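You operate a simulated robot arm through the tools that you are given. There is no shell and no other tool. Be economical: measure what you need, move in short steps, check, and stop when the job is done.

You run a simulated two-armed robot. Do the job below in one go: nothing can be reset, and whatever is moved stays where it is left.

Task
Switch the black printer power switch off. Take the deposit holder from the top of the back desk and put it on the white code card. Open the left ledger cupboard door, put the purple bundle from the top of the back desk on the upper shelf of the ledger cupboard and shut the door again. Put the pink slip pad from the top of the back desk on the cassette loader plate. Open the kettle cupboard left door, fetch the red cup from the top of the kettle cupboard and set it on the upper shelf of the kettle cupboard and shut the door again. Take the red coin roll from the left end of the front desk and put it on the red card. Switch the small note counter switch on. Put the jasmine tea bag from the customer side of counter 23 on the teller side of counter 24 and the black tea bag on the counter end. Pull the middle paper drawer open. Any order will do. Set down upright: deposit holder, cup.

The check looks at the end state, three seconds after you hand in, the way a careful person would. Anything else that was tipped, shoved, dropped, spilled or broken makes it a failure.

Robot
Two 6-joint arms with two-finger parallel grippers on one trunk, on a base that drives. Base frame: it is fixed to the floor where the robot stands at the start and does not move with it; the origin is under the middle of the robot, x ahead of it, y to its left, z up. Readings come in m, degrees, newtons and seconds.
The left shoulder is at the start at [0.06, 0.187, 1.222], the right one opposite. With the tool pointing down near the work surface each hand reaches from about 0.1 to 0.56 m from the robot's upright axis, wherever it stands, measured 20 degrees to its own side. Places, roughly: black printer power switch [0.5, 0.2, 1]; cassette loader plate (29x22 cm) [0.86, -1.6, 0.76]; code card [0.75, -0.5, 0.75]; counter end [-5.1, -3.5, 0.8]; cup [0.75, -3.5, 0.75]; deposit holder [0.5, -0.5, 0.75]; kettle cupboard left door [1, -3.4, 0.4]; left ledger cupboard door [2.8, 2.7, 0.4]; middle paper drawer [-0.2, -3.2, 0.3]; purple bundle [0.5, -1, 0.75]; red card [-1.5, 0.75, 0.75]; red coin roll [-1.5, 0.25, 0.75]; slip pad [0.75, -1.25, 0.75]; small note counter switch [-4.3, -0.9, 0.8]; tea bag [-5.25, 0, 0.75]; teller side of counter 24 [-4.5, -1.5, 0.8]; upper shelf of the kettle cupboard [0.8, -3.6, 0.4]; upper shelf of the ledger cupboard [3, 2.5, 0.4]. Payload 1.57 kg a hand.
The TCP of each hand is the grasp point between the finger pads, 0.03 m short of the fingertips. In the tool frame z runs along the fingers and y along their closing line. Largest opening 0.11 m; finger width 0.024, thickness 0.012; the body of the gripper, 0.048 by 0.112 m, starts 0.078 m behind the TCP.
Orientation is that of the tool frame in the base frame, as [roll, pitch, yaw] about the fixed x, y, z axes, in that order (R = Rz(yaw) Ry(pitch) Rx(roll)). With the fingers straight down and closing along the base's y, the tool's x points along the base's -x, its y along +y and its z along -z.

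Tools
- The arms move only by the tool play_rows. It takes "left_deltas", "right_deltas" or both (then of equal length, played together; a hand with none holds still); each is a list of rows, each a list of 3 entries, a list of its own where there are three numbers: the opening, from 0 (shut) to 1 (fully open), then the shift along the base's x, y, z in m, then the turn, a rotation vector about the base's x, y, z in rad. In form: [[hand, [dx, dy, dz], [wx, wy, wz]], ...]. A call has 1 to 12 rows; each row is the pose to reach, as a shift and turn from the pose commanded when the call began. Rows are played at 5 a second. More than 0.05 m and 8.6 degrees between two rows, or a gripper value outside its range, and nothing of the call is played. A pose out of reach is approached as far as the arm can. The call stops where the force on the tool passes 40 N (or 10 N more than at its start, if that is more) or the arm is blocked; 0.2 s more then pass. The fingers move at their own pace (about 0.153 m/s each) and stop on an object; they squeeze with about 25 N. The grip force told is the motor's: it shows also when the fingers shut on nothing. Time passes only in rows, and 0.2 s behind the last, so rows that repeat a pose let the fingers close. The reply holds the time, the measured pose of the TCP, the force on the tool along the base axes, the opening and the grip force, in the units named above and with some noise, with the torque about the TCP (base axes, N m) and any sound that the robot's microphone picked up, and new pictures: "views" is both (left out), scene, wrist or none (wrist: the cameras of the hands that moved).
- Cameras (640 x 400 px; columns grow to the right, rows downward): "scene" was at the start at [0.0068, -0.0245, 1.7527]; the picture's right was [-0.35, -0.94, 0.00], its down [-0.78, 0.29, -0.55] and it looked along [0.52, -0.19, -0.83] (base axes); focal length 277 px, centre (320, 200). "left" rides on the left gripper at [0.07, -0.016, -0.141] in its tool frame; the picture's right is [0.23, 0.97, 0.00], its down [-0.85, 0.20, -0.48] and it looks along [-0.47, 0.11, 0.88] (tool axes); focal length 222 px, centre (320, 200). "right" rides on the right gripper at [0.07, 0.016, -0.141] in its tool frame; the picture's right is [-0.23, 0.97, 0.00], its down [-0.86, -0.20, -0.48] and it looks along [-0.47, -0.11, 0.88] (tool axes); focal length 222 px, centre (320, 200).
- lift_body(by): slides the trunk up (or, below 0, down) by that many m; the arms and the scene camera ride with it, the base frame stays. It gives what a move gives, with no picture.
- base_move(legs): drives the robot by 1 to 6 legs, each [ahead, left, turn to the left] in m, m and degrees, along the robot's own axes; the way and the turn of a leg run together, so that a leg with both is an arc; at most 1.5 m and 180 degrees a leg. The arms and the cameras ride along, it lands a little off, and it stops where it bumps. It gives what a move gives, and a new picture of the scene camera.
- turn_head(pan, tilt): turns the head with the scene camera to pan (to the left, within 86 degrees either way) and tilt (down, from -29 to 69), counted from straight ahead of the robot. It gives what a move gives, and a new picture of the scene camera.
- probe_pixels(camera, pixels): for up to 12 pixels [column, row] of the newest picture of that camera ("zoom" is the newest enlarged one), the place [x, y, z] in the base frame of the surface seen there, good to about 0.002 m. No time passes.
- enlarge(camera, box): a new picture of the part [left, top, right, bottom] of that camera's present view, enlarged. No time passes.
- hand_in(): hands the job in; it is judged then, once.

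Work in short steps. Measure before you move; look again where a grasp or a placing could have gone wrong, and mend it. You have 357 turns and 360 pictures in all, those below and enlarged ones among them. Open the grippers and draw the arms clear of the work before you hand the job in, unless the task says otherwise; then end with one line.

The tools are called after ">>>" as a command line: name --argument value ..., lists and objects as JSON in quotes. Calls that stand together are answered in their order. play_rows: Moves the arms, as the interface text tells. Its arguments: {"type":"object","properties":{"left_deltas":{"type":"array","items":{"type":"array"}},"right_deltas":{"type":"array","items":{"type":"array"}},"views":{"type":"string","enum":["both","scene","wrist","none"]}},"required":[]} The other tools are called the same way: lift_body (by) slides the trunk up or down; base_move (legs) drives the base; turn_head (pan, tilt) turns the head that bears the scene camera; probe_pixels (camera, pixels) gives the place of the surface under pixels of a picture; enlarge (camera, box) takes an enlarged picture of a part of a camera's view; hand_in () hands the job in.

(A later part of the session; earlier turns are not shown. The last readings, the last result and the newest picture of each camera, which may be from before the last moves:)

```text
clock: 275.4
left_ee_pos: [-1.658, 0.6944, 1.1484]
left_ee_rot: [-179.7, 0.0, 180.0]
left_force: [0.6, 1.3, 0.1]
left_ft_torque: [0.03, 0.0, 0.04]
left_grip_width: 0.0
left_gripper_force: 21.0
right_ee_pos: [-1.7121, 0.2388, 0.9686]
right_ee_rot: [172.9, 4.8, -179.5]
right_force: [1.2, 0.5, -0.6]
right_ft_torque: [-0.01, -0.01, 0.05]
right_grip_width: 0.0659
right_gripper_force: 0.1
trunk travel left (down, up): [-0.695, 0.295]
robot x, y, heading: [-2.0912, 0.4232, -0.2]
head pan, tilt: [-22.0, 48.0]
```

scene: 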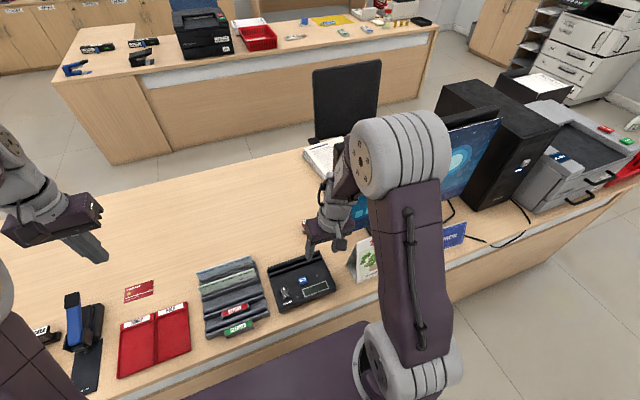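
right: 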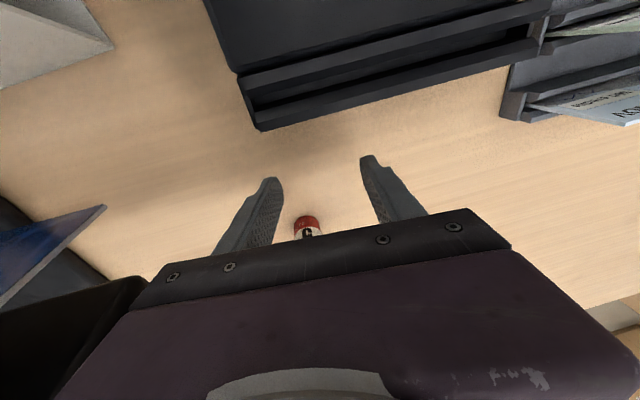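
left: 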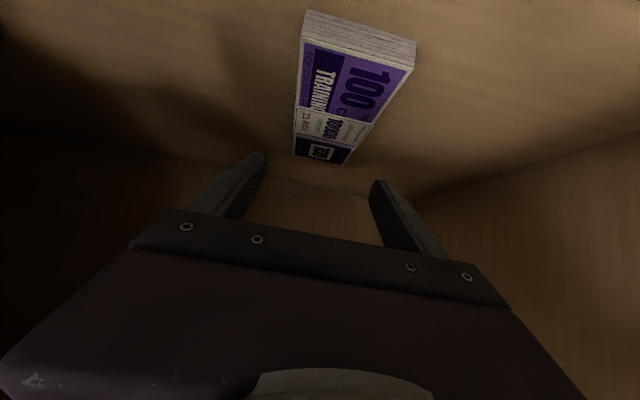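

>>> play_rows --right_deltas '[[0.6, [0.03, -0.01, 0], [-0.06, -0.06, -0.005]], [0.6, [0.06, -0.02, 0], [-0.126, -0.15, -0.009]], [0.6, [0.09, -0.02, 0], [-0.126, -0.25, -0.009]], [0.6, [0.12, -0.02, -0.01], [-0.126, -0.35, -0.009]], [0.6, [0.15, -0.02, -0.03], [-0.126, -0.35, -0.009]], [0.6, [0.175, -0.02, -0.06], [-0.126, -0.35, -0.009]], [0.6, [0.185, -0.02, -0.09], [-0.126, -0.35, -0.009]], [0.6, [0.185, -0.02, -0.09], [-0.126, -0.35, -0.009]]]' --views "wrist"

```text
clock: 277.2
left_ee_pos: [-1.6585, 0.6921, 1.1492]
left_ee_rot: [-179.7, 0.1, 180.0]
left_force: [0.9, 0.3, 0.0]
left_ft_torque: [0.02, -0.01, -0.03]
left_grip_width: 0.0001
left_gripper_force: 21.4
right_ee_pos: [-1.5284, 0.2167, 0.8762]
right_ee_rot: [-179.3, 24.9, -178.1]
right_force: [0.4, -0.8, -0.6]
right_ft_torque: [0.01, -0.02, 0.03]
right_grip_width: 0.0661
right_gripper_force: 0.1
right hand out of reach, approached as far as the arm can: row 1, 2, 3
trunk travel left (down, up): [-0.695, 0.295]
robot x, y, heading: [-2.0963, 0.4246, 0.0]
head pan, tilt: [-22.0, 48.0]
```

right: 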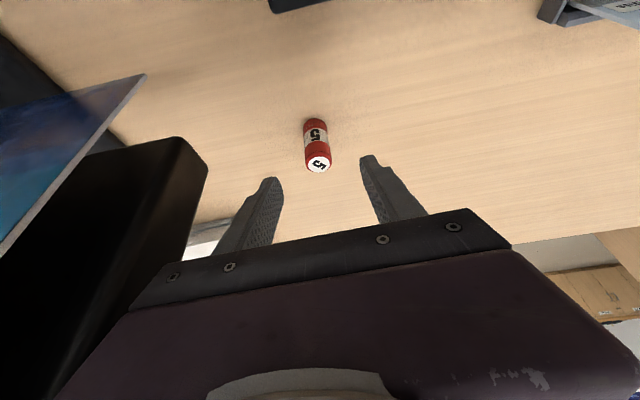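

Good. Measure the roll exactly.

>>> probe_pixels --camera "right" --pixels '[[314, 120], [316, 135], [319, 165], [309, 162], [329, 160], [175, 150], [205, 170]]'

```text
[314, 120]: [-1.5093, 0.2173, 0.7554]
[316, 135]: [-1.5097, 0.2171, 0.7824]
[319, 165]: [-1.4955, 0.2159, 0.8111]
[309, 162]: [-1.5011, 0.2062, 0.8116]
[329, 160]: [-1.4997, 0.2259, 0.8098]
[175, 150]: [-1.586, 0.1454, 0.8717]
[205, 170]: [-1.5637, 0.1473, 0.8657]
```

>>> play_rows --right_deltas '[[0.6, [0.029, 0, 0], [0, 0, 0]], [0.6, [0.029, 0, -0.04], [0, 0, 0]], [0.6, [0.029, 0, -0.07], [0, 0, 0]], [0.6, [0.029, 0, -0.08], [0, 0, 0]], [0.6, [0.029, 0, -0.08], [0, 0, 0]]]' --views "wrist"

```text
clock: 278.4
left_ee_pos: [-1.6579, 0.6937, 1.1475]
left_ee_rot: [-179.7, -0.1, 180.0]
left_force: [-0.1, 0.6, -0.7]
left_ft_torque: [0.0, 0.01, -0.01]
left_grip_width: 0.0
left_gripper_force: 21.3
right_ee_pos: [-1.4997, 0.2192, 0.7975]
right_ee_rot: [-179.2, 25.0, -178.0]
right_force: [0.4, 0.4, -0.1]
right_ft_torque: [0.03, -0.02, 0.01]
right_grip_width: 0.066
right_gripper_force: 0.1
right hand out of reach, approached as far as the arm can: row 1
trunk travel left (down, up): [-0.695, 0.295]
robot x, y, heading: [-2.0962, 0.4233, -0.4]
head pan, tilt: [-22.0, 48.0]
```

right: 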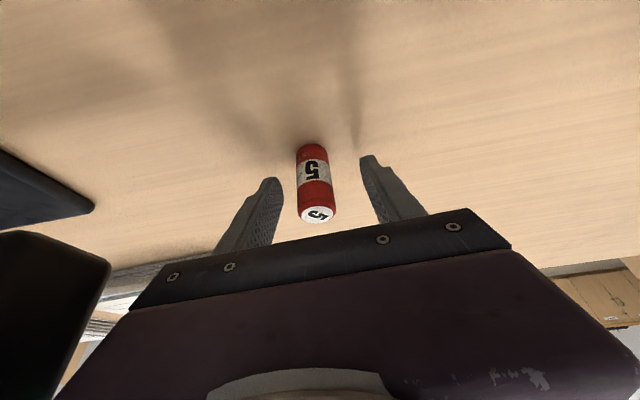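

Roll is between the fingers. Close and lift.

>>> play_rows --right_deltas '[[0.1, [0, -0.002, 0], [0, 0, 0]], [0.1, [0, -0.002, 0], [0, 0, 0]], [0.1, [0, -0.002, 0], [0, 0, 0]], [0.1, [0, -0.002, 0.03], [0, 0, 0]], [0.1, [-0.01, -0.002, 0.07], [0, 0, 0]], [0.1, [-0.03, 0.01, 0.1], [0, 0, 0]], [0.1, [-0.06, 0.03, 0.11], [0, 0, 0]]]' --views "wrist"

```text
clock: 280.0
left_ee_pos: [-1.6564, 0.6921, 1.1471]
left_ee_rot: [-179.7, 0.1, -180.0]
left_force: [0.5, -0.1, 0.2]
left_ft_torque: [0.01, 0.01, -0.01]
left_grip_width: 0.0
left_gripper_force: 21.2
right_ee_pos: [-1.5293, 0.2321, 0.8978]
right_ee_rot: [179.2, 26.0, -178.0]
right_force: [0.0, -0.3, -2.0]
right_ft_torque: [0.02, 0.0, -0.02]
right_grip_width: 0.0264
right_gripper_force: 25.3
right hand out of reach, approached as far as the arm can: row 6, 7
trunk travel left (down, up): [-0.695, 0.295]
robot x, y, heading: [-2.0943, 0.422, 0.1]
head pan, tilt: [-22.0, 48.0]
```

right: 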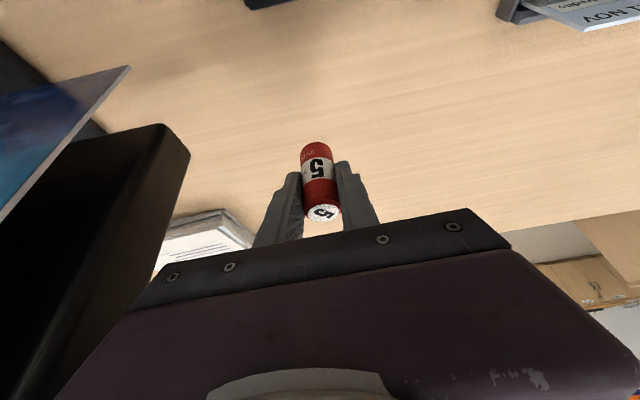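

Gripped. Raise the trunk 6 cm, then slide left 0.57 toward the red card.

>>> lift_body --by 0.06

>>> base_move --legs '[[0, 0.57, 0]]'

>>> enlarge --camera "right" --box '[0, 0, 640, 400]'

```text
clock: 281.0
left_ee_pos: [-1.6568, 0.6925, 1.2069]
left_ee_rot: [-179.8, 0.0, 180.0]
left_force: [0.8, -0.3, 0.7]
left_ft_torque: [0.0, -0.01, 0.0]
left_grip_width: 0.0
left_gripper_force: 21.7
right_ee_pos: [-1.5294, 0.233, 0.9563]
right_ee_rot: [179.3, 25.9, -178.0]
right_force: [-0.1, -0.1, -1.7]
right_ft_torque: [-0.02, 0.05, -0.06]
right_grip_width: 0.0262
right_gripper_force: 24.7
trunk travel left (down, up): [-0.755, 0.235]
robot x, y, heading: [-2.0926, 0.4237, -0.1]
head pan, tilt: [-22.0, 48.0]
```

```text
clock: 284.2
left_ee_pos: [-1.6498, 1.252, 1.2075]
left_ee_rot: [-179.8, 0.0, 179.1]
left_force: [-0.5, 0.8, -0.1]
left_ft_torque: [-0.02, 0.0, -0.02]
left_grip_width: 0.0002
left_gripper_force: 21.3
right_ee_pos: [-1.529, 0.7914, 0.9569]
right_ee_rot: [179.2, 26.0, -178.8]
right_force: [0.1, -0.3, -1.4]
right_ft_torque: [-0.01, 0.02, -0.01]
right_grip_width: 0.0262
right_gripper_force: 24.8
trunk travel left (down, up): [-0.755, 0.235]
robot x, y, heading: [-2.0902, 0.9927, -0.5]
head pan, tilt: [-22.0, 48.0]
```

scene: 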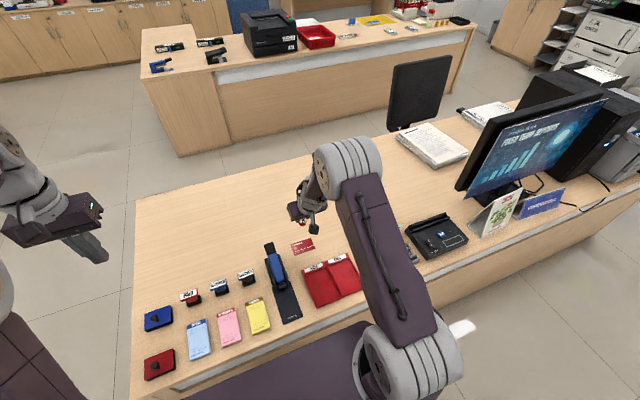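

```text
1.00 times, centred on (320, 200) of right (not enlarged: the box is as wide or as high as the picture)
```

zoom: 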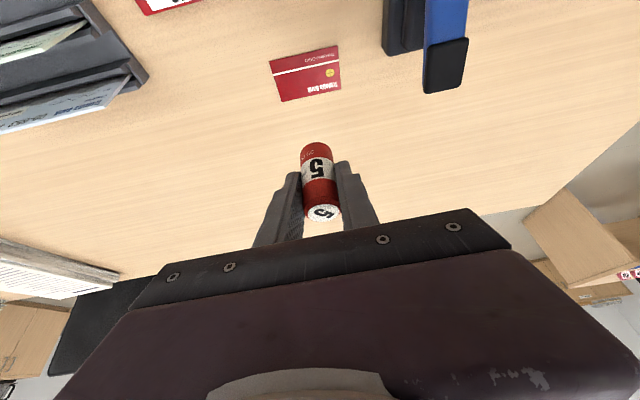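

>>> probe_pixels --camera "zoom" --pixels '[[270, 63], [336, 47], [341, 88], [282, 101], [306, 75], [314, 145], [323, 212], [313, 180]]'

```text
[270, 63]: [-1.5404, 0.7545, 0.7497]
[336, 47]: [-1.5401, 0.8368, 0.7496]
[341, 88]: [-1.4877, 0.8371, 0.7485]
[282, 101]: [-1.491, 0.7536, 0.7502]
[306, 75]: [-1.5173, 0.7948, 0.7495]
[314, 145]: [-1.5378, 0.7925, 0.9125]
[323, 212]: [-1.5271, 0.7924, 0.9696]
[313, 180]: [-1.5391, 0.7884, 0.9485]
```

Card centre (−1.515,0.795). Lower the roll onto it.

>>> play_rows --right_deltas '[[0.1, [0.011, 0.003, -0.04], [0, 0, 0]], [0.1, [0.011, 0.003, -0.08], [0, 0, 0]], [0.1, [0.011, 0.003, -0.12], [0, 0, 0]], [0.1, [0.011, 0.003, -0.145], [0, 0, 0]], [0.1, [0.011, 0.003, -0.145], [0, 0, 0]]]' --views "none"

```text
clock: 285.4
left_ee_pos: [-1.6507, 1.2515, 1.2073]
left_ee_rot: [-179.6, 0.0, 179.0]
left_force: [-0.6, -0.5, 0.1]
left_ft_torque: [0.03, -0.04, -0.02]
left_grip_width: 0.0002
left_gripper_force: 21.1
right_ee_pos: [-1.5169, 0.7965, 0.8095]
right_ee_rot: [179.3, 26.0, -178.8]
right_force: [0.5, 0.8, -2.5]
right_ft_torque: [0.0, 0.06, 0.02]
right_grip_width: 0.0261
right_gripper_force: 25.7
trunk travel left (down, up): [-0.755, 0.235]
robot x, y, heading: [-2.0904, 0.9906, -0.9]
head pan, tilt: [-22.0, 48.0]
```

>>> play_rows --right_deltas '[[0.1, [0, 0, -0.006], [0, 0, 0]], [0.1, [0, 0, -0.009], [0, 0, 0]], [0.1, [0, 0, -0.011], [0, 0, 0]], [0.1, [0, 0, -0.011], [0, 0, 0]]]' --views "wrist"

```text
clock: 286.4
left_ee_pos: [-1.649, 1.2527, 1.2078]
left_ee_rot: [-179.6, 0.1, 179.2]
left_force: [-0.5, 0.1, 0.8]
left_ft_torque: [-0.01, -0.01, -0.01]
left_grip_width: 0.0
left_gripper_force: 21.3
right_ee_pos: [-1.5181, 0.7954, 0.8007]
right_ee_rot: [179.3, 26.0, -178.7]
right_force: [0.5, -0.3, -2.1]
right_ft_torque: [0.02, 0.02, -0.02]
right_grip_width: 0.0261
right_gripper_force: 25.2
trunk travel left (down, up): [-0.755, 0.235]
robot x, y, heading: [-2.0913, 0.99, -0.7]
head pan, tilt: [-22.0, 48.0]
```

right: 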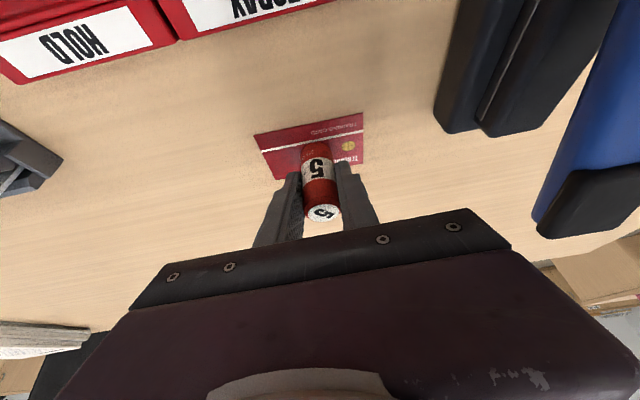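

>>> play_rows --right_deltas '[[0.1, [0, 0, -0.002], [0, 0, 0]], [0.1, [0, 0, -0.004], [0, 0, 0]], [0.1, [0, 0, -0.004], [0, 0, 0]]]' --views "none"

```text
clock: 287.2
left_ee_pos: [-1.6501, 1.2522, 1.2086]
left_ee_rot: [-179.7, 0.1, 179.1]
left_force: [-0.8, 0.0, 0.1]
left_ft_torque: [-0.02, 0.01, 0.0]
left_grip_width: 0.0
left_gripper_force: 21.2
right_ee_pos: [-1.5175, 0.7959, 0.7978]
right_ee_rot: [179.3, 26.2, -178.8]
right_force: [0.1, 0.6, 8.7]
right_ft_torque: [-0.04, -0.03, 0.0]
right_grip_width: 0.0261
right_gripper_force: 24.7
trunk travel left (down, up): [-0.755, 0.235]
robot x, y, heading: [-2.093, 0.9888, -0.7]
head pan, tilt: [-22.0, 48.0]
```

Contact. Release gently and rise backward along the finger axis.

>>> play_rows --right_deltas '[[0.1, [0, 0, 0.001], [0, 0, 0]], [0.35, [0, 0, 0.001], [0, 0, 0]], [0.6, [0, 0, 0.001], [0, 0, 0]], [0.6, [0, 0, 0.001], [0, 0, 0]], [0.6, [-0.015, 0, 0.035], [0, 0, 0]], [0.6, [-0.035, 0, 0.075], [0, 0, 0]], [0.6, [-0.055, 0, 0.115], [0, 0, 0]], [0.6, [-0.075, 0, 0.155], [0, 0, 0]]]' --views "wrist"

```text
clock: 289.0
left_ee_pos: [-1.6522, 1.2525, 1.2092]
left_ee_rot: [-179.7, 0.0, 179.1]
left_force: [0.5, 0.5, 0.1]
left_ft_torque: [0.0, -0.03, 0.01]
left_grip_width: 0.0002
left_gripper_force: 21.6
right_ee_pos: [-1.5939, 0.7971, 0.9516]
right_ee_rot: [179.3, 26.1, -178.9]
right_force: [-0.4, -0.4, 0.3]
right_ft_torque: [0.01, -0.03, 0.02]
right_grip_width: 0.0659
right_gripper_force: 0.1
trunk travel left (down, up): [-0.755, 0.235]
robot x, y, heading: [-2.0942, 0.9909, -0.9]
head pan, tilt: [-22.0, 48.0]
```

right: 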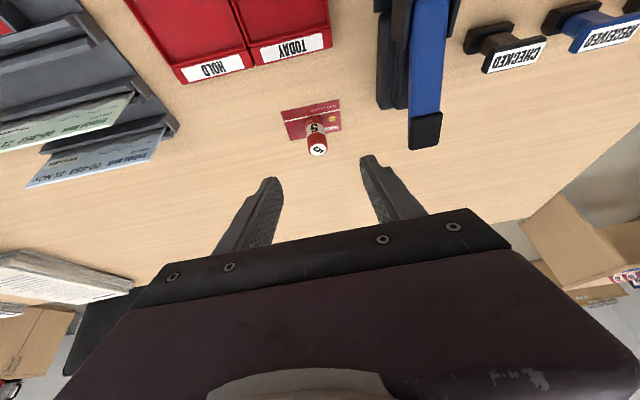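

The roll stands on the red card. Back off and turn to face the counters in the west.

>>> base_move --legs '[[-0.4, 0, 0], [0, 0, 180]]'

>>> turn_head --pan 10 --tilt 15

```text
clock: 298.6
left_ee_pos: [-2.962, 0.7855, 1.2083]
left_ee_rot: [-179.6, 0.1, -7.2]
left_force: [-0.6, 0.0, 1.2]
left_ft_torque: [0.01, -0.02, -0.02]
left_grip_width: 0.0
left_gripper_force: 21.3
right_ee_pos: [-2.9708, 1.2422, 0.9501]
right_ee_rot: [179.3, 25.9, -5.1]
right_force: [-0.2, -0.6, 0.1]
right_ft_torque: [-0.01, 0.02, 0.0]
right_grip_width: 0.0661
right_gripper_force: 0.0
trunk travel left (down, up): [-0.755, 0.235]
robot x, y, heading: [-2.494, 0.9977, 172.8]
head pan, tilt: [-22.0, 48.0]
```

scene: 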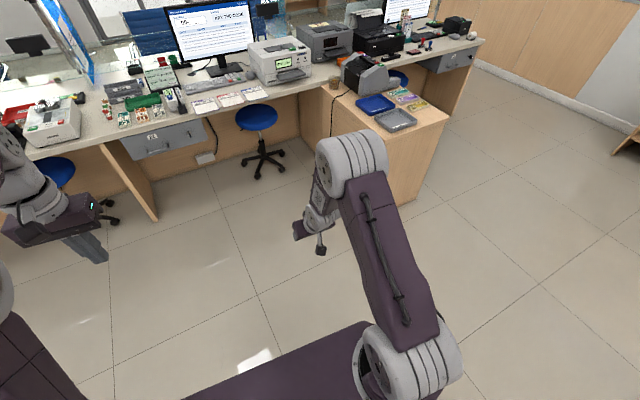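

```text
clock: 299.6
left_ee_pos: [-2.9613, 0.7857, 1.2086]
left_ee_rot: [-179.7, 0.0, -7.1]
left_force: [-0.1, -0.4, -0.3]
left_ft_torque: [-0.02, 0.02, 0.02]
left_grip_width: 0.0
left_gripper_force: 21.5
right_ee_pos: [-2.969, 1.2422, 0.9506]
right_ee_rot: [179.3, 25.9, -5.1]
right_force: [-0.6, 0.2, -0.6]
right_ft_torque: [-0.02, 0.01, -0.05]
right_grip_width: 0.0659
right_gripper_force: 0.0
trunk travel left (down, up): [-0.755, 0.235]
robot x, y, heading: [-2.4957, 0.9936, 172.8]
head pan, tilt: [10.0, 15.0]
```

scene: 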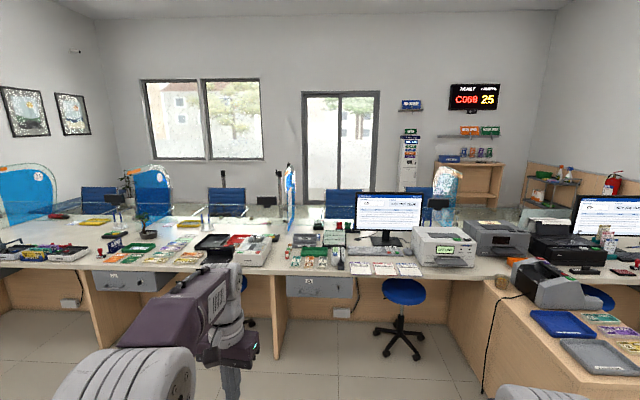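

>>> probe_pixels --camera "scene" --pixels '[[140, 268], [240, 250], [320, 275], [30, 255], [90, 222], [205, 222], [150, 200], [290, 200], [240, 240], [110, 240], [400, 270]]'

>>> enlarge --camera "scene" --box '[0, 150, 320, 290]'

```text
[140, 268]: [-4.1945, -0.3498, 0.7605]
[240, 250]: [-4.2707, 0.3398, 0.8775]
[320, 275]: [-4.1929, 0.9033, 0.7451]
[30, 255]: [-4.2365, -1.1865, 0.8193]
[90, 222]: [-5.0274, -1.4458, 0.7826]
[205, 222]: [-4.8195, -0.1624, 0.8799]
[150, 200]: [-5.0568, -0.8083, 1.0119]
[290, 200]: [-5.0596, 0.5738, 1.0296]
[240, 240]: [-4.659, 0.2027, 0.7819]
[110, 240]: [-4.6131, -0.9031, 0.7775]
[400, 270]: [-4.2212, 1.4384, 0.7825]
```

```text
2.00 times, centred on (160, 220) of scene
```

zoom: 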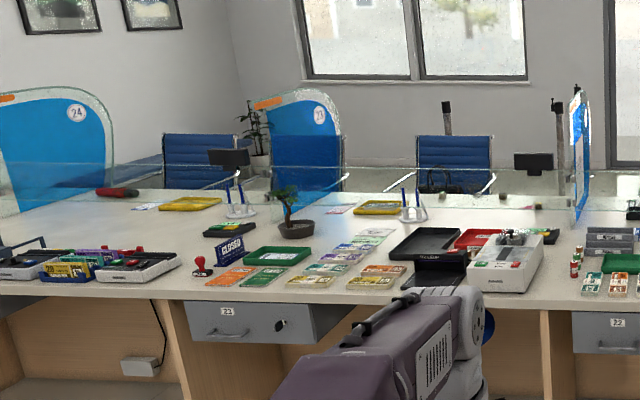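

The note counter should be near (−4.3,−0.9). Drive there, facing −x.

>>> base_move --legs '[[0, 0, 7.2], [0.3, 1.4, 0], [0.5, 0.3, 0]]'

>>> turn_head --pan 0 --tilt 40

```text
clock: 310.1
left_ee_pos: [-3.7095, -0.9637, 1.2087]
left_ee_rot: [-179.7, 0.1, 0.8]
left_force: [0.7, 0.4, 1.0]
left_ft_torque: [0.04, 0.01, 0.02]
left_grip_width: 0.0
left_gripper_force: 22.2
right_ee_pos: [-3.7811, -0.5116, 0.9501]
right_ee_rot: [179.1, 26.0, 3.0]
right_force: [-0.4, 0.6, -0.4]
right_ft_torque: [0.0, -0.02, -0.02]
right_grip_width: 0.0661
right_gripper_force: 0.2
trunk travel left (down, up): [-0.755, 0.235]
robot x, y, heading: [-3.2749, -0.6873, -178.8]
head pan, tilt: [10.0, 15.0]
```

scene: 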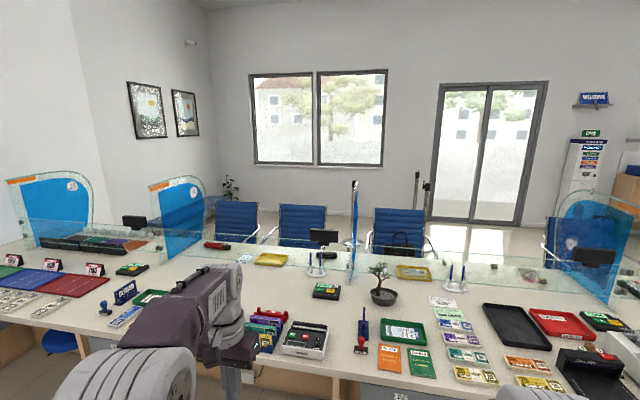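

```text
clock: 311.0
left_ee_pos: [-3.7088, -0.9645, 1.2076]
left_ee_rot: [-179.7, -0.1, 0.8]
left_force: [0.0, -0.2, 0.4]
left_ft_torque: [0.02, 0.0, 0.03]
left_grip_width: 0.0001
left_gripper_force: 21.2
right_ee_pos: [-3.7819, -0.5121, 0.9519]
right_ee_rot: [179.3, 26.0, 3.0]
right_force: [0.7, 1.5, 0.1]
right_ft_torque: [0.04, 0.0, 0.0]
right_grip_width: 0.0658
right_gripper_force: 0.0
trunk travel left (down, up): [-0.755, 0.235]
robot x, y, heading: [-3.2806, -0.6893, -178.8]
head pan, tilt: [0.0, 40.0]
```

scene: 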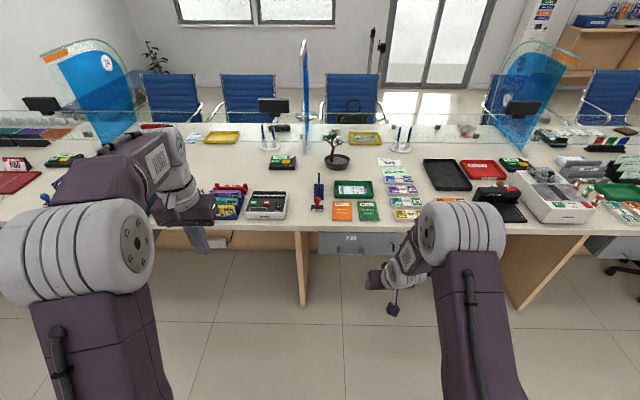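

>>> enlarge --camera "scene" --box '[180, 120, 420, 240]'

>>> enlarge --camera "scene" --box '[235, 185, 305, 230]'

>>> probe_pixels --camera "zoom" --pixels '[[300, 120], [300, 160], [300, 230], [200, 260], [380, 200], [250, 180], [340, 260]]'

```text
2.67 times, centred on (300, 180) of scene
```

zoom: 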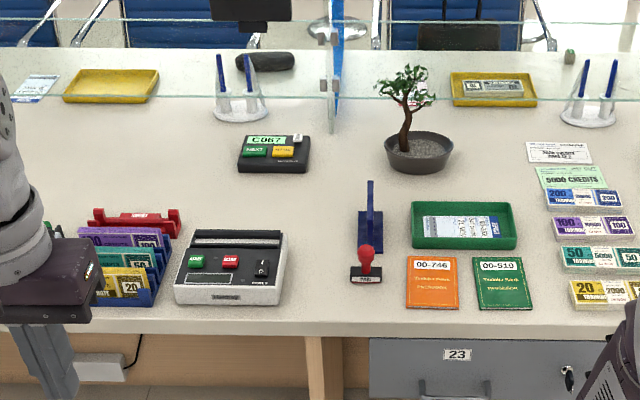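

```text
8.89 times, centred on (270, 208) of scene
```

zoom: 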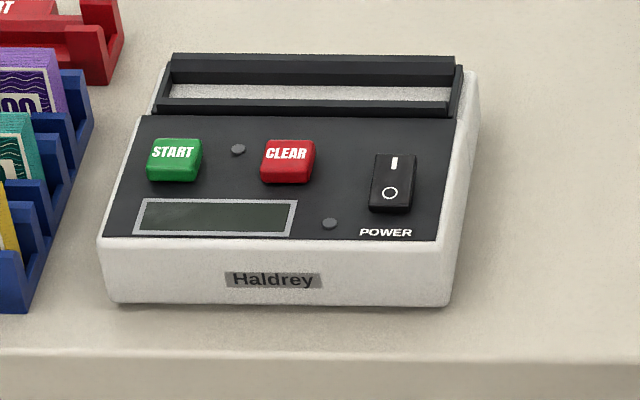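

```text
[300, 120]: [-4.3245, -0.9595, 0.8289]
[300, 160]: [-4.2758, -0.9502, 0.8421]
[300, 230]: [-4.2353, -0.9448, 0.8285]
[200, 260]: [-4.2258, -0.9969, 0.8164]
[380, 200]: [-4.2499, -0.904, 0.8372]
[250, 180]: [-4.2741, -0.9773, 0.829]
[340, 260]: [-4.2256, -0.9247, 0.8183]
```

This Haldrey unit at (−4.27,−0.95) has the POWER rocker at ≈(−4.26,−0.90); I end is the far one. Move the base 0.48 m closer.

>>> base_move --legs '[[0.48, 0, -1.2]]'

>>> play_rows --left_deltas '[[0, [-0.02, 0.02, 0], [0, 0, 0]], [0, [-0.04, 0.04, -0.02], [0, 0, 0]], [0, [-0.05, 0.06, -0.06], [0, 0, 0]], [0, [-0.05, 0.06, -0.1], [0, 0, 0]], [0, [-0.05, 0.06, -0.14], [0, 0, 0]], [0, [-0.05, 0.06, -0.18], [0, 0, 0]]]' --views "wrist"

```text
clock: 313.9
left_ee_pos: [-4.1964, -0.96, 1.2086]
left_ee_rot: [-179.7, 0.1, -0.2]
left_force: [0.0, 0.4, -0.4]
left_ft_torque: [-0.02, -0.01, 0.02]
left_grip_width: 0.0002
left_gripper_force: 21.6
right_ee_pos: [-4.2604, -0.5063, 0.9512]
right_ee_rot: [179.3, 26.0, 1.9]
right_force: [0.2, 0.0, -0.4]
right_ft_torque: [0.02, -0.02, 0.0]
right_grip_width: 0.066
right_gripper_force: 0.0
trunk travel left (down, up): [-0.755, 0.235]
robot x, y, heading: [-3.7594, -0.6954, 179.9]
head pan, tilt: [0.0, 40.0]
```

scene: 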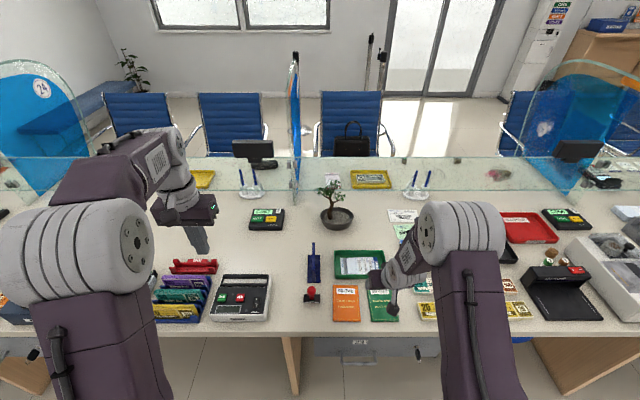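

```text
clock: 315.2
left_ee_pos: [-4.2504, -0.8959, 1.0273]
left_ee_rot: [-179.7, 0.1, -0.3]
left_force: [0.5, -0.4, 0.4]
left_ft_torque: [0.0, -0.02, 0.0]
left_grip_width: 0.0
left_gripper_force: 21.2
right_ee_pos: [-4.2618, -0.5074, 0.9484]
right_ee_rot: [179.2, 25.8, 1.9]
right_force: [0.3, 0.3, 0.4]
right_ft_torque: [0.03, -0.01, 0.03]
right_grip_width: 0.0658
right_gripper_force: 0.1
trunk travel left (down, up): [-0.755, 0.235]
robot x, y, heading: [-3.7602, -0.6918, 179.8]
head pan, tilt: [0.0, 40.0]
```

left: 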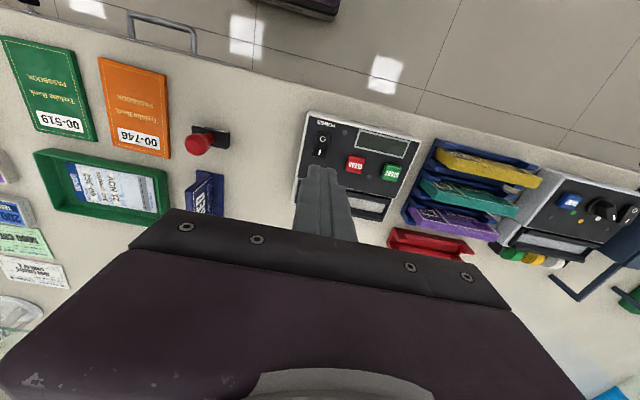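

>>> enlarge --camera "left" --box '[280, 100, 380, 180]'

>>> probe_pixels --camera "left" --pixels '[[322, 138], [321, 146], [319, 153], [318, 158], [327, 150], [314, 146], [317, 165]]'

```text
5.00 times, centred on (330, 140) of left
```

zoom: 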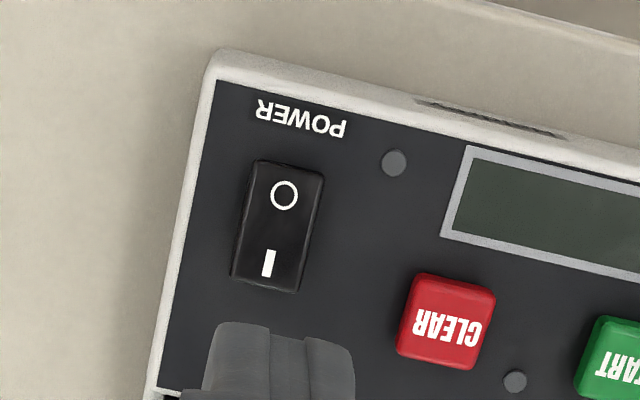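

```text
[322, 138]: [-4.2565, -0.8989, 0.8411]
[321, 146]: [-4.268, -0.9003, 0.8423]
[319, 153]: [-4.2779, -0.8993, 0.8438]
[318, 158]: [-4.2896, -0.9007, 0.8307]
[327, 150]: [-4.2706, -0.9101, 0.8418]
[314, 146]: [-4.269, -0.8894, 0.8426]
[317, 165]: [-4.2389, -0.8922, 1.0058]
```

Rocker spans x −4.252…−4.284; the I end (far) stands higher, so it is off. Press at (−4.281,−0.900).

>>> play_rows --left_deltas '[[0, [-0.031, -0.004, -0.03], [0, 0, 0]], [0, [-0.031, -0.004, -0.07], [0, 0, 0]], [0, [-0.031, -0.004, -0.11], [0, 0, 0]], [0, [-0.031, -0.004, -0.142], [0, 0, 0]], [0, [-0.031, -0.004, -0.15], [0, 0, 0]], [0, [-0.031, -0.004, -0.156], [0, 0, 0]], [0, [-0.031, -0.004, -0.161], [0, 0, 0]], [0, [-0.031, -0.004, -0.164], [0, 0, 0]]]' --views "none"

```text
clock: 317.0
left_ee_pos: [-4.2794, -0.9022, 0.872]
left_ee_rot: [-179.9, 0.7, -0.1]
left_force: [7.7, 1.0, 24.9]
left_ft_torque: [0.05, -0.54, -0.06]
left_grip_width: 0.0
left_gripper_force: 20.9
right_ee_pos: [-4.2574, -0.5056, 0.9515]
right_ee_rot: [179.2, 26.2, 1.9]
right_force: [0.0, 0.0, 0.1]
right_ft_torque: [-0.04, -0.01, 0.0]
right_grip_width: 0.0659
right_gripper_force: 0.0
trunk travel left (down, up): [-0.755, 0.235]
robot x, y, heading: [-3.7587, -0.6922, 179.8]
head pan, tilt: [0.0, 40.0]
stopped in row 8 (left hand): the force on the tool passed its limit at 47 N (the readings are from after the stop); the commanded pose is now the measured one
```

Pressed with 47 N. Lift and look.

>>> play_rows --left_deltas '[[0, [0, 0, 0.03], [0, 0, 0]], [0, [0, 0, 0.07], [0, 0, 0]], [0, [0.01, 0, 0.11], [0, 0, 0]], [0, [0.03, 0, 0.15], [0, 0, 0]]]' --views "wrist"

>>> enlarge --camera "left" --box '[280, 100, 380, 180]'

>>> probe_pixels --camera "left" --pixels '[[323, 135], [322, 139], [321, 143], [320, 147], [319, 151], [318, 155], [317, 159]]'

```text
clock: 318.0
left_ee_pos: [-4.2506, -0.9074, 1.0187]
left_ee_rot: [-179.9, 0.7, -0.1]
left_force: [0.6, -0.7, 0.1]
left_ft_torque: [0.02, 0.02, -0.01]
left_grip_width: 0.0
left_gripper_force: 21.0
right_ee_pos: [-4.2599, -0.5066, 0.9494]
right_ee_rot: [179.3, 26.1, 1.8]
right_force: [-0.3, 0.3, 0.5]
right_ft_torque: [0.04, -0.01, -0.04]
right_grip_width: 0.0663
right_gripper_force: 0.1
trunk travel left (down, up): [-0.755, 0.235]
robot x, y, heading: [-3.7587, -0.6952, 179.9]
head pan, tilt: [0.0, 40.0]
```

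left: 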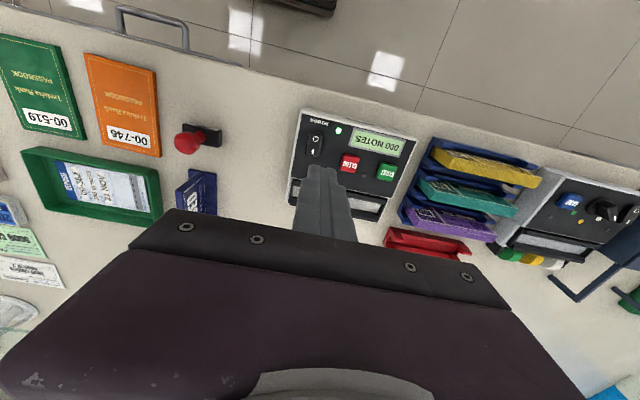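

```text
5.00 times, centred on (330, 140) of left
```

zoom: 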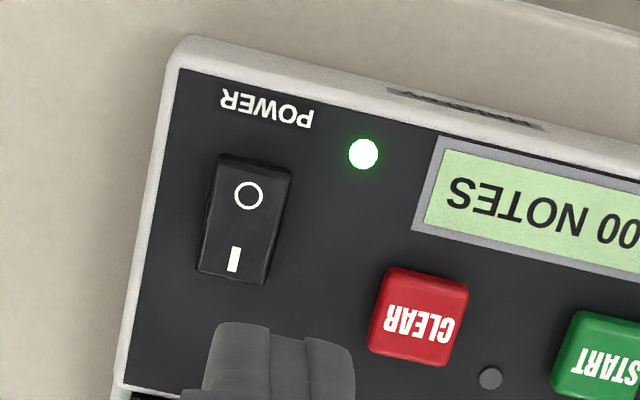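

```text
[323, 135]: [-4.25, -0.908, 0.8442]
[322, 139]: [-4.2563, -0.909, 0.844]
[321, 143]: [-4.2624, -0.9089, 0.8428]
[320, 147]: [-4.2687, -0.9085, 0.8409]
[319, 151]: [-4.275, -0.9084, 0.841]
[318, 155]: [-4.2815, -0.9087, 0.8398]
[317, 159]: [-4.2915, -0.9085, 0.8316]
```

Display lit – the note counter is on. Now look for the tea bags beyond the glass near (−5.25,0).

>>> turn_head --pan -20 --tilt 22

>>> enlarge --camera "scene" --box '[150, 180, 470, 380]'

```text
clock: 318.9
left_ee_pos: [-4.2518, -0.9072, 1.0175]
left_ee_rot: [-179.9, 0.6, -0.2]
left_force: [0.6, -0.4, -0.2]
left_ft_torque: [0.0, 0.0, 0.02]
left_grip_width: 0.0
left_gripper_force: 21.5
right_ee_pos: [-4.2609, -0.5056, 0.9506]
right_ee_rot: [179.3, 26.1, 1.9]
right_force: [-0.2, -0.3, 0.9]
right_ft_torque: [0.0, 0.01, 0.04]
right_grip_width: 0.0659
right_gripper_force: 0.1
trunk travel left (down, up): [-0.755, 0.235]
robot x, y, heading: [-3.76, -0.6929, 180.1]
head pan, tilt: [-20.0, 22.0]
```

scene: 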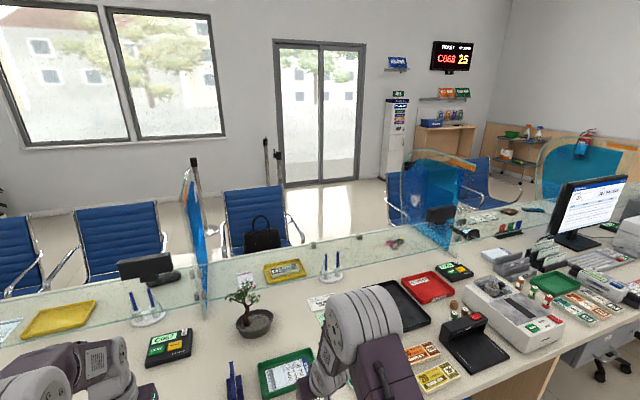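

```text
2.00 times, centred on (310, 280) of scene
```

zoom: 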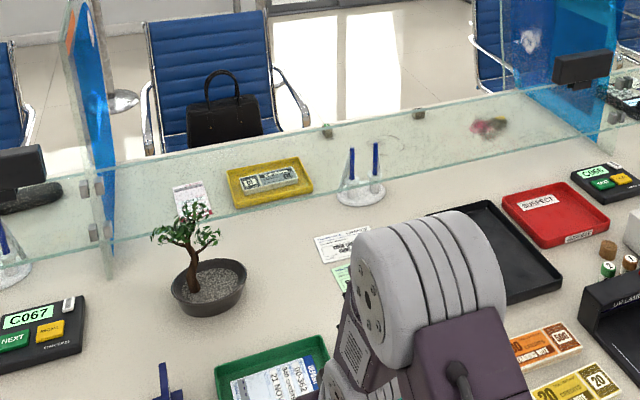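

>>> probe_pixels --camera "scene" --pixels '[[395, 243], [400, 243], [388, 243], [350, 236], [270, 250], [350, 252], [420, 225], [285, 270], [130, 270], [205, 330], [325, 275], [395, 260]]'

>>> enlarge --camera "scene" --box '[340, 210, 480, 290]'

```text
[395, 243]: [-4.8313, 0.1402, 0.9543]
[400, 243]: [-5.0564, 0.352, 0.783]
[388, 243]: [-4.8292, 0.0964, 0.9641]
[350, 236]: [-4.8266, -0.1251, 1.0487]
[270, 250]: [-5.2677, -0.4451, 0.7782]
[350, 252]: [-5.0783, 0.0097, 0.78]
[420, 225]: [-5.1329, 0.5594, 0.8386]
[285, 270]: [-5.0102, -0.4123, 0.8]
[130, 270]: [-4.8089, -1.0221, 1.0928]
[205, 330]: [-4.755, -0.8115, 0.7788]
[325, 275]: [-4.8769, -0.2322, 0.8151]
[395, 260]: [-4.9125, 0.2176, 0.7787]
```

```text
4.57 times, centred on (410, 250) of scene
```

zoom: 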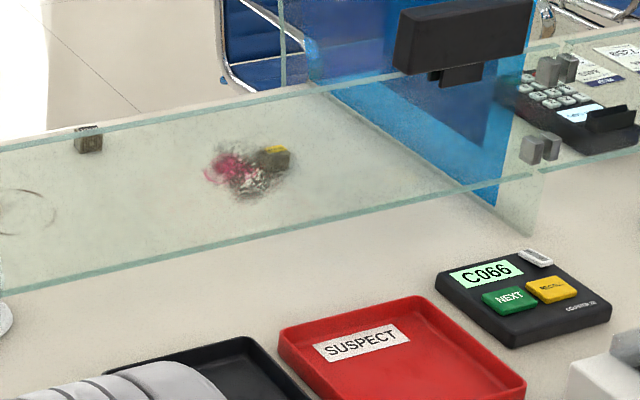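

A glass pane stands at x≈−4.82; the tea bags lie behind it near y≈0.3. I need the customer side; look at both ends for a passage.

>>> turn_head --pan 60 --tilt 15

>>> turn_head --pan -60 --tilt 15

```text
clock: 320.4
left_ee_pos: [-4.2523, -0.9058, 1.0171]
left_ee_rot: [-179.8, 0.7, -0.2]
left_force: [0.2, -0.3, -0.4]
left_ft_torque: [-0.02, 0.0, -0.02]
left_grip_width: 0.0
left_gripper_force: 21.4
right_ee_pos: [-4.261, -0.5066, 0.9495]
right_ee_rot: [179.3, 26.0, 1.9]
right_force: [0.1, 0.4, 0.4]
right_ft_torque: [0.0, 0.04, 0.0]
right_grip_width: 0.0658
right_gripper_force: 0.1
trunk travel left (down, up): [-0.755, 0.235]
robot x, y, heading: [-3.7607, -0.6959, 179.8]
head pan, tilt: [60.0, 15.0]
```

scene: 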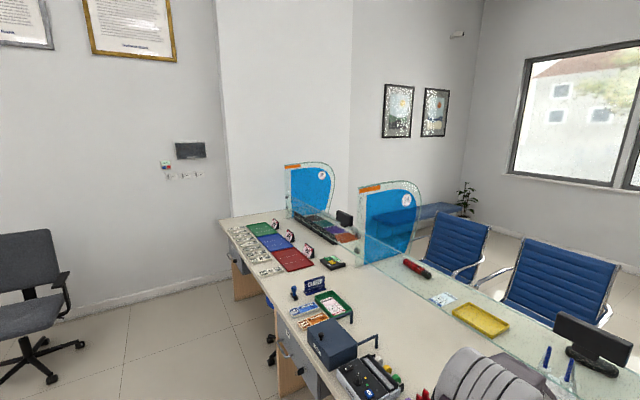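

```text
clock: 322.4
left_ee_pos: [-4.2522, -0.9064, 1.0178]
left_ee_rot: [-179.8, 0.7, -0.2]
left_force: [0.2, 0.3, 0.3]
left_ft_torque: [-0.01, 0.02, -0.02]
left_grip_width: 0.0001
left_gripper_force: 21.4
right_ee_pos: [-4.2604, -0.5062, 0.9508]
right_ee_rot: [179.3, 26.1, 1.9]
right_force: [-0.4, -0.6, 0.0]
right_ft_torque: [-0.01, 0.0, 0.01]
right_grip_width: 0.0661
right_gripper_force: 0.0
trunk travel left (down, up): [-0.755, 0.235]
robot x, y, heading: [-3.7593, -0.6969, 179.8]
head pan, tilt: [-60.0, 15.0]
```

scene: 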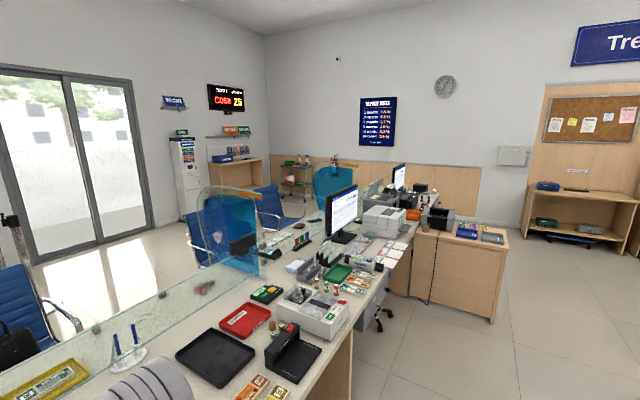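

The north end seems passable. Back off, face north and drive along the aisle to look at the passage.

>>> base_move --legs '[[-0.9, 0, 0], [0, 0, -90], [1.5, 0, 0], [1.3, 0, 0]]'

>>> turn_head --pan 40 --tilt 25

```text
clock: 343.8
left_ee_pos: [-3.1765, 2.527, 1.0177]
left_ee_rot: [-179.8, 0.6, -88.2]
left_force: [-0.7, -0.3, -0.6]
left_ft_torque: [0.01, -0.01, -0.01]
left_grip_width: 0.0003
left_gripper_force: 21.8
right_ee_pos: [-2.7761, 2.5509, 0.9491]
right_ee_rot: [179.3, 26.0, -86.2]
right_force: [-0.1, 0.0, 0.3]
right_ft_torque: [0.01, -0.01, 0.0]
right_grip_width: 0.066
right_gripper_force: 0.1
trunk travel left (down, up): [-0.755, 0.235]
robot x, y, heading: [-2.9471, 2.0402, 91.8]
head pan, tilt: [-60.0, 15.0]
```

scene: 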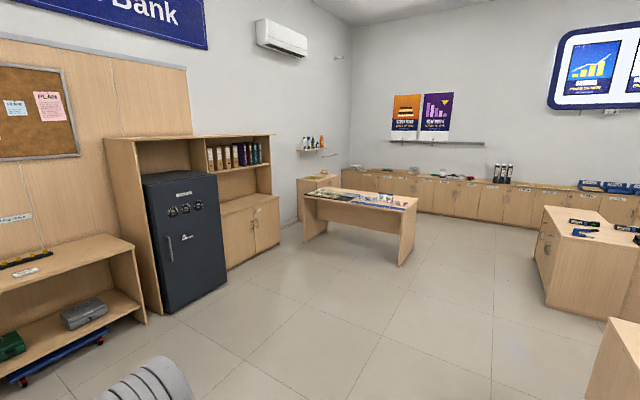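

```text
clock: 345.6
left_ee_pos: [-3.1766, 2.5273, 1.0188]
left_ee_rot: [-179.9, 0.8, -88.1]
left_force: [-1.0, 0.0, -0.6]
left_ft_torque: [-0.02, 0.01, 0.01]
left_grip_width: 0.0
left_gripper_force: 21.0
right_ee_pos: [-2.7762, 2.5504, 0.9493]
right_ee_rot: [179.2, 26.0, -86.2]
right_force: [0.3, 0.9, 0.2]
right_ft_torque: [0.0, -0.02, 0.01]
right_grip_width: 0.0661
right_gripper_force: 0.0
trunk travel left (down, up): [-0.755, 0.235]
robot x, y, heading: [-2.947, 2.0467, 91.6]
head pan, tilt: [40.0, 25.0]
```

scene: 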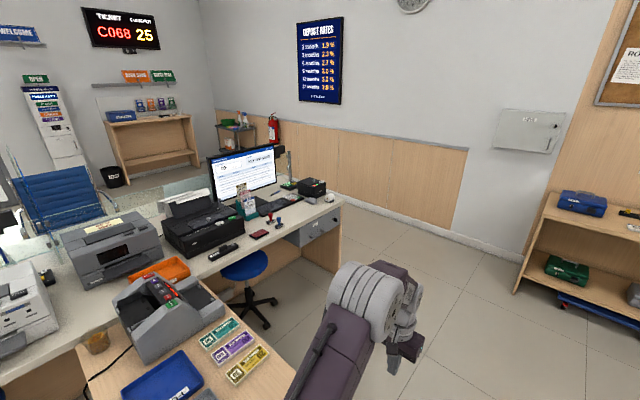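

>>> probe_pixels --camera "scene" --pixels '[[341, 203], [345, 260], [465, 235], [390, 210], [300, 165], [275, 130], [370, 190], [240, 170], [510, 262], [150, 380]]'

```text
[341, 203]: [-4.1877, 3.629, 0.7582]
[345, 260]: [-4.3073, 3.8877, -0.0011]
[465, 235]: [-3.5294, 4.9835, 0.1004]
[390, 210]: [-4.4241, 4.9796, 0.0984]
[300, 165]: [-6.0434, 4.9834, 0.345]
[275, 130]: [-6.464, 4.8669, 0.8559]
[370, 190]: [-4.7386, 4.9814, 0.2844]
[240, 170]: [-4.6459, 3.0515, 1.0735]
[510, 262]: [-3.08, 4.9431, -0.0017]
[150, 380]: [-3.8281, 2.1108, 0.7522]
```

Counter ends at y≈3.65, wall at y≈4.98: a 1.3 m passage. Drive through at y≈4.3.

>>> base_move --legs '[[1.4, 0, -1.6], [0.85, 0, 0], [0, 0, 90], [1.5, 0, 0]]'

>>> turn_head --pan 20 --tilt 20

```text
clock: 355.9
left_ee_pos: [-3.1945, 4.6685, 1.0198]
left_ee_rot: [-179.6, 0.9, -89.4]
left_force: [-0.3, 0.0, -0.2]
left_ft_torque: [0.01, -0.03, -0.01]
left_grip_width: 0.0
left_gripper_force: 21.1
right_ee_pos: [-2.7941, 4.6792, 0.9507]
right_ee_rot: [179.4, 25.6, -87.4]
right_force: [4.3, -4.2, 3.5]
right_ft_torque: [-0.14, -0.29, -0.23]
right_grip_width: 0.069
right_gripper_force: 2.0
trunk travel left (down, up): [-0.755, 0.235]
robot x, y, heading: [-2.9722, 4.1795, 90.5]
head pan, tilt: [40.0, 25.0]
stopped in leg 2: the force on the tool passed its limit at 98 N (the readings are from after the stop); the commanded pose is now the measured one
```

scene: 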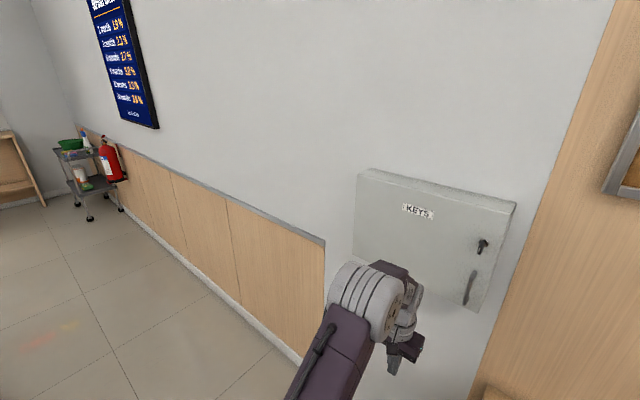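

```text
clock: 356.7
left_ee_pos: [-3.1946, 4.6679, 1.0174]
left_ee_rot: [-179.7, 0.7, -89.4]
left_force: [1.2, 0.2, -0.6]
left_ft_torque: [0.0, 0.03, 0.0]
left_grip_width: 0.0001
left_gripper_force: 21.7
right_ee_pos: [-2.7935, 4.6787, 0.9513]
right_ee_rot: [179.3, 25.5, -87.4]
right_force: [1.5, -5.4, 7.1]
right_ft_torque: [-0.1, -0.28, -0.18]
right_grip_width: 0.0666
right_gripper_force: 0.5
trunk travel left (down, up): [-0.755, 0.235]
robot x, y, heading: [-2.9715, 4.1795, 90.7]
head pan, tilt: [20.0, 20.0]
```

scene: 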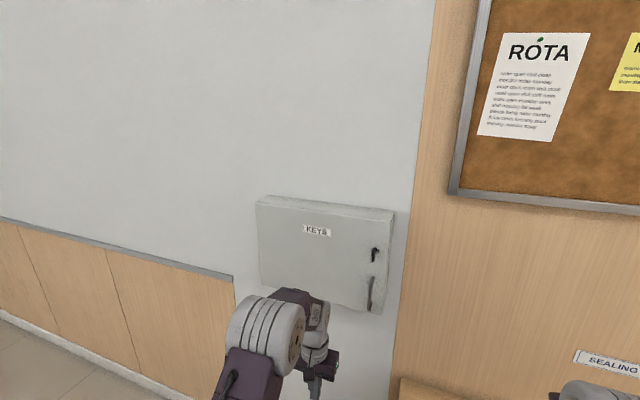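

The right hand bumped the shelf unit on the right. Back off and look at what it touched.

>>> base_move --legs '[[-0.35, 0, 0]]'

>>> turn_head --pan -30 --tilt 35

```text
clock: 359.0
left_ee_pos: [-3.1867, 4.3101, 1.017]
left_ee_rot: [-179.8, 0.7, -89.8]
left_force: [0.1, 0.5, 0.0]
left_ft_torque: [0.01, 0.0, -0.01]
left_grip_width: 0.0001
left_gripper_force: 21.1
right_ee_pos: [-2.786, 4.3193, 0.9504]
right_ee_rot: [179.3, 25.4, -87.8]
right_force: [-0.2, 0.0, -1.1]
right_ft_torque: [0.01, 0.05, 0.04]
right_grip_width: 0.066
right_gripper_force: 0.0
trunk travel left (down, up): [-0.755, 0.235]
robot x, y, heading: [-2.9695, 3.8215, 90.4]
head pan, tilt: [20.0, 20.0]
```

scene: 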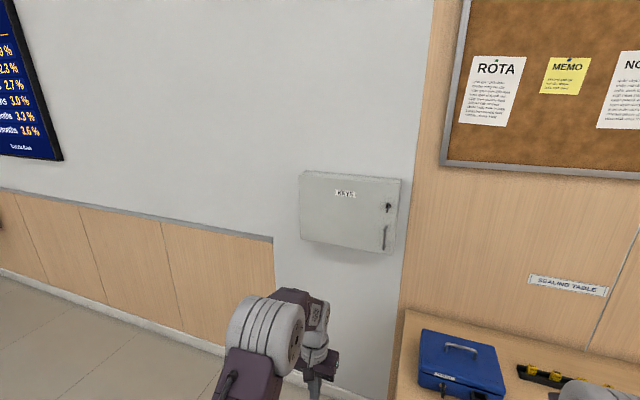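

```text
clock: 360.2
left_ee_pos: [-3.1873, 4.31, 1.0168]
left_ee_rot: [-179.8, 0.5, -89.7]
left_force: [-0.1, -0.6, 0.3]
left_ft_torque: [-0.03, -0.01, 0.0]
left_grip_width: 0.0
left_gripper_force: 21.1
right_ee_pos: [-2.7871, 4.3184, 0.9504]
right_ee_rot: [179.3, 25.5, -87.8]
right_force: [-0.4, -0.5, -0.3]
right_ft_torque: [-0.01, 0.02, -0.01]
right_grip_width: 0.066
right_gripper_force: 0.1
trunk travel left (down, up): [-0.755, 0.235]
robot x, y, heading: [-2.9665, 3.822, 90.6]
head pan, tilt: [-30.0, 35.0]
```

scene: 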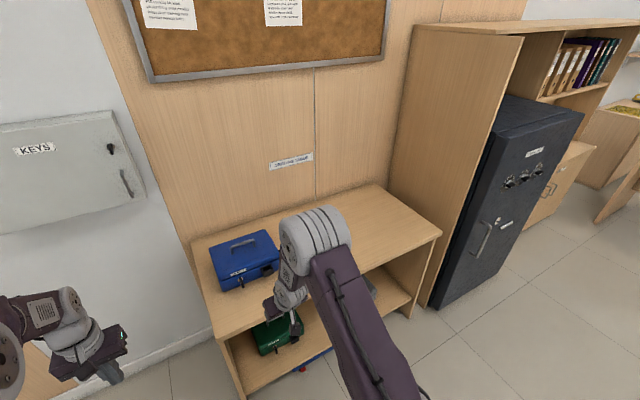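

>>> probe_pixels --camera "scene" --pixels '[[219, 288], [278, 270], [211, 252], [268, 232], [245, 240], [250, 255], [240, 322], [430, 242], [205, 247], [250, 285]]'

>>> enlarge --camera "scene" --box '[180, 200, 320, 320]'

```text
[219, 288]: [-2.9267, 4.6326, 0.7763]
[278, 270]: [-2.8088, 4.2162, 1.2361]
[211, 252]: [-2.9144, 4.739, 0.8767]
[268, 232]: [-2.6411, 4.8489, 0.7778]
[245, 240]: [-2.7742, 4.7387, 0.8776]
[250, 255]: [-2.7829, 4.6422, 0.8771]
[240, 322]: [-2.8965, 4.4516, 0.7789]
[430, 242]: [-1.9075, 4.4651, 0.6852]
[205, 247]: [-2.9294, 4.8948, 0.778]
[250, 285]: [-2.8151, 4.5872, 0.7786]
```

```text
3.33 times, centred on (250, 260) of scene
```

zoom: 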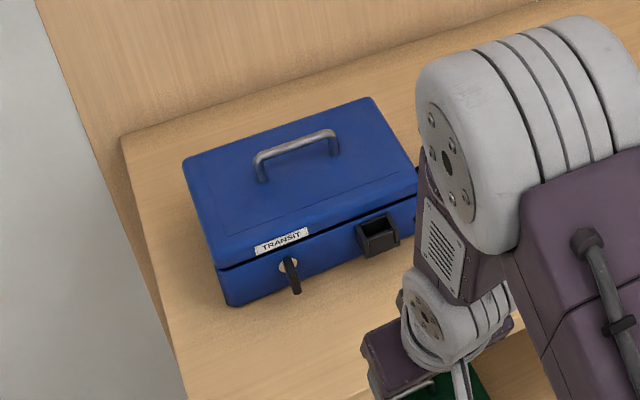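

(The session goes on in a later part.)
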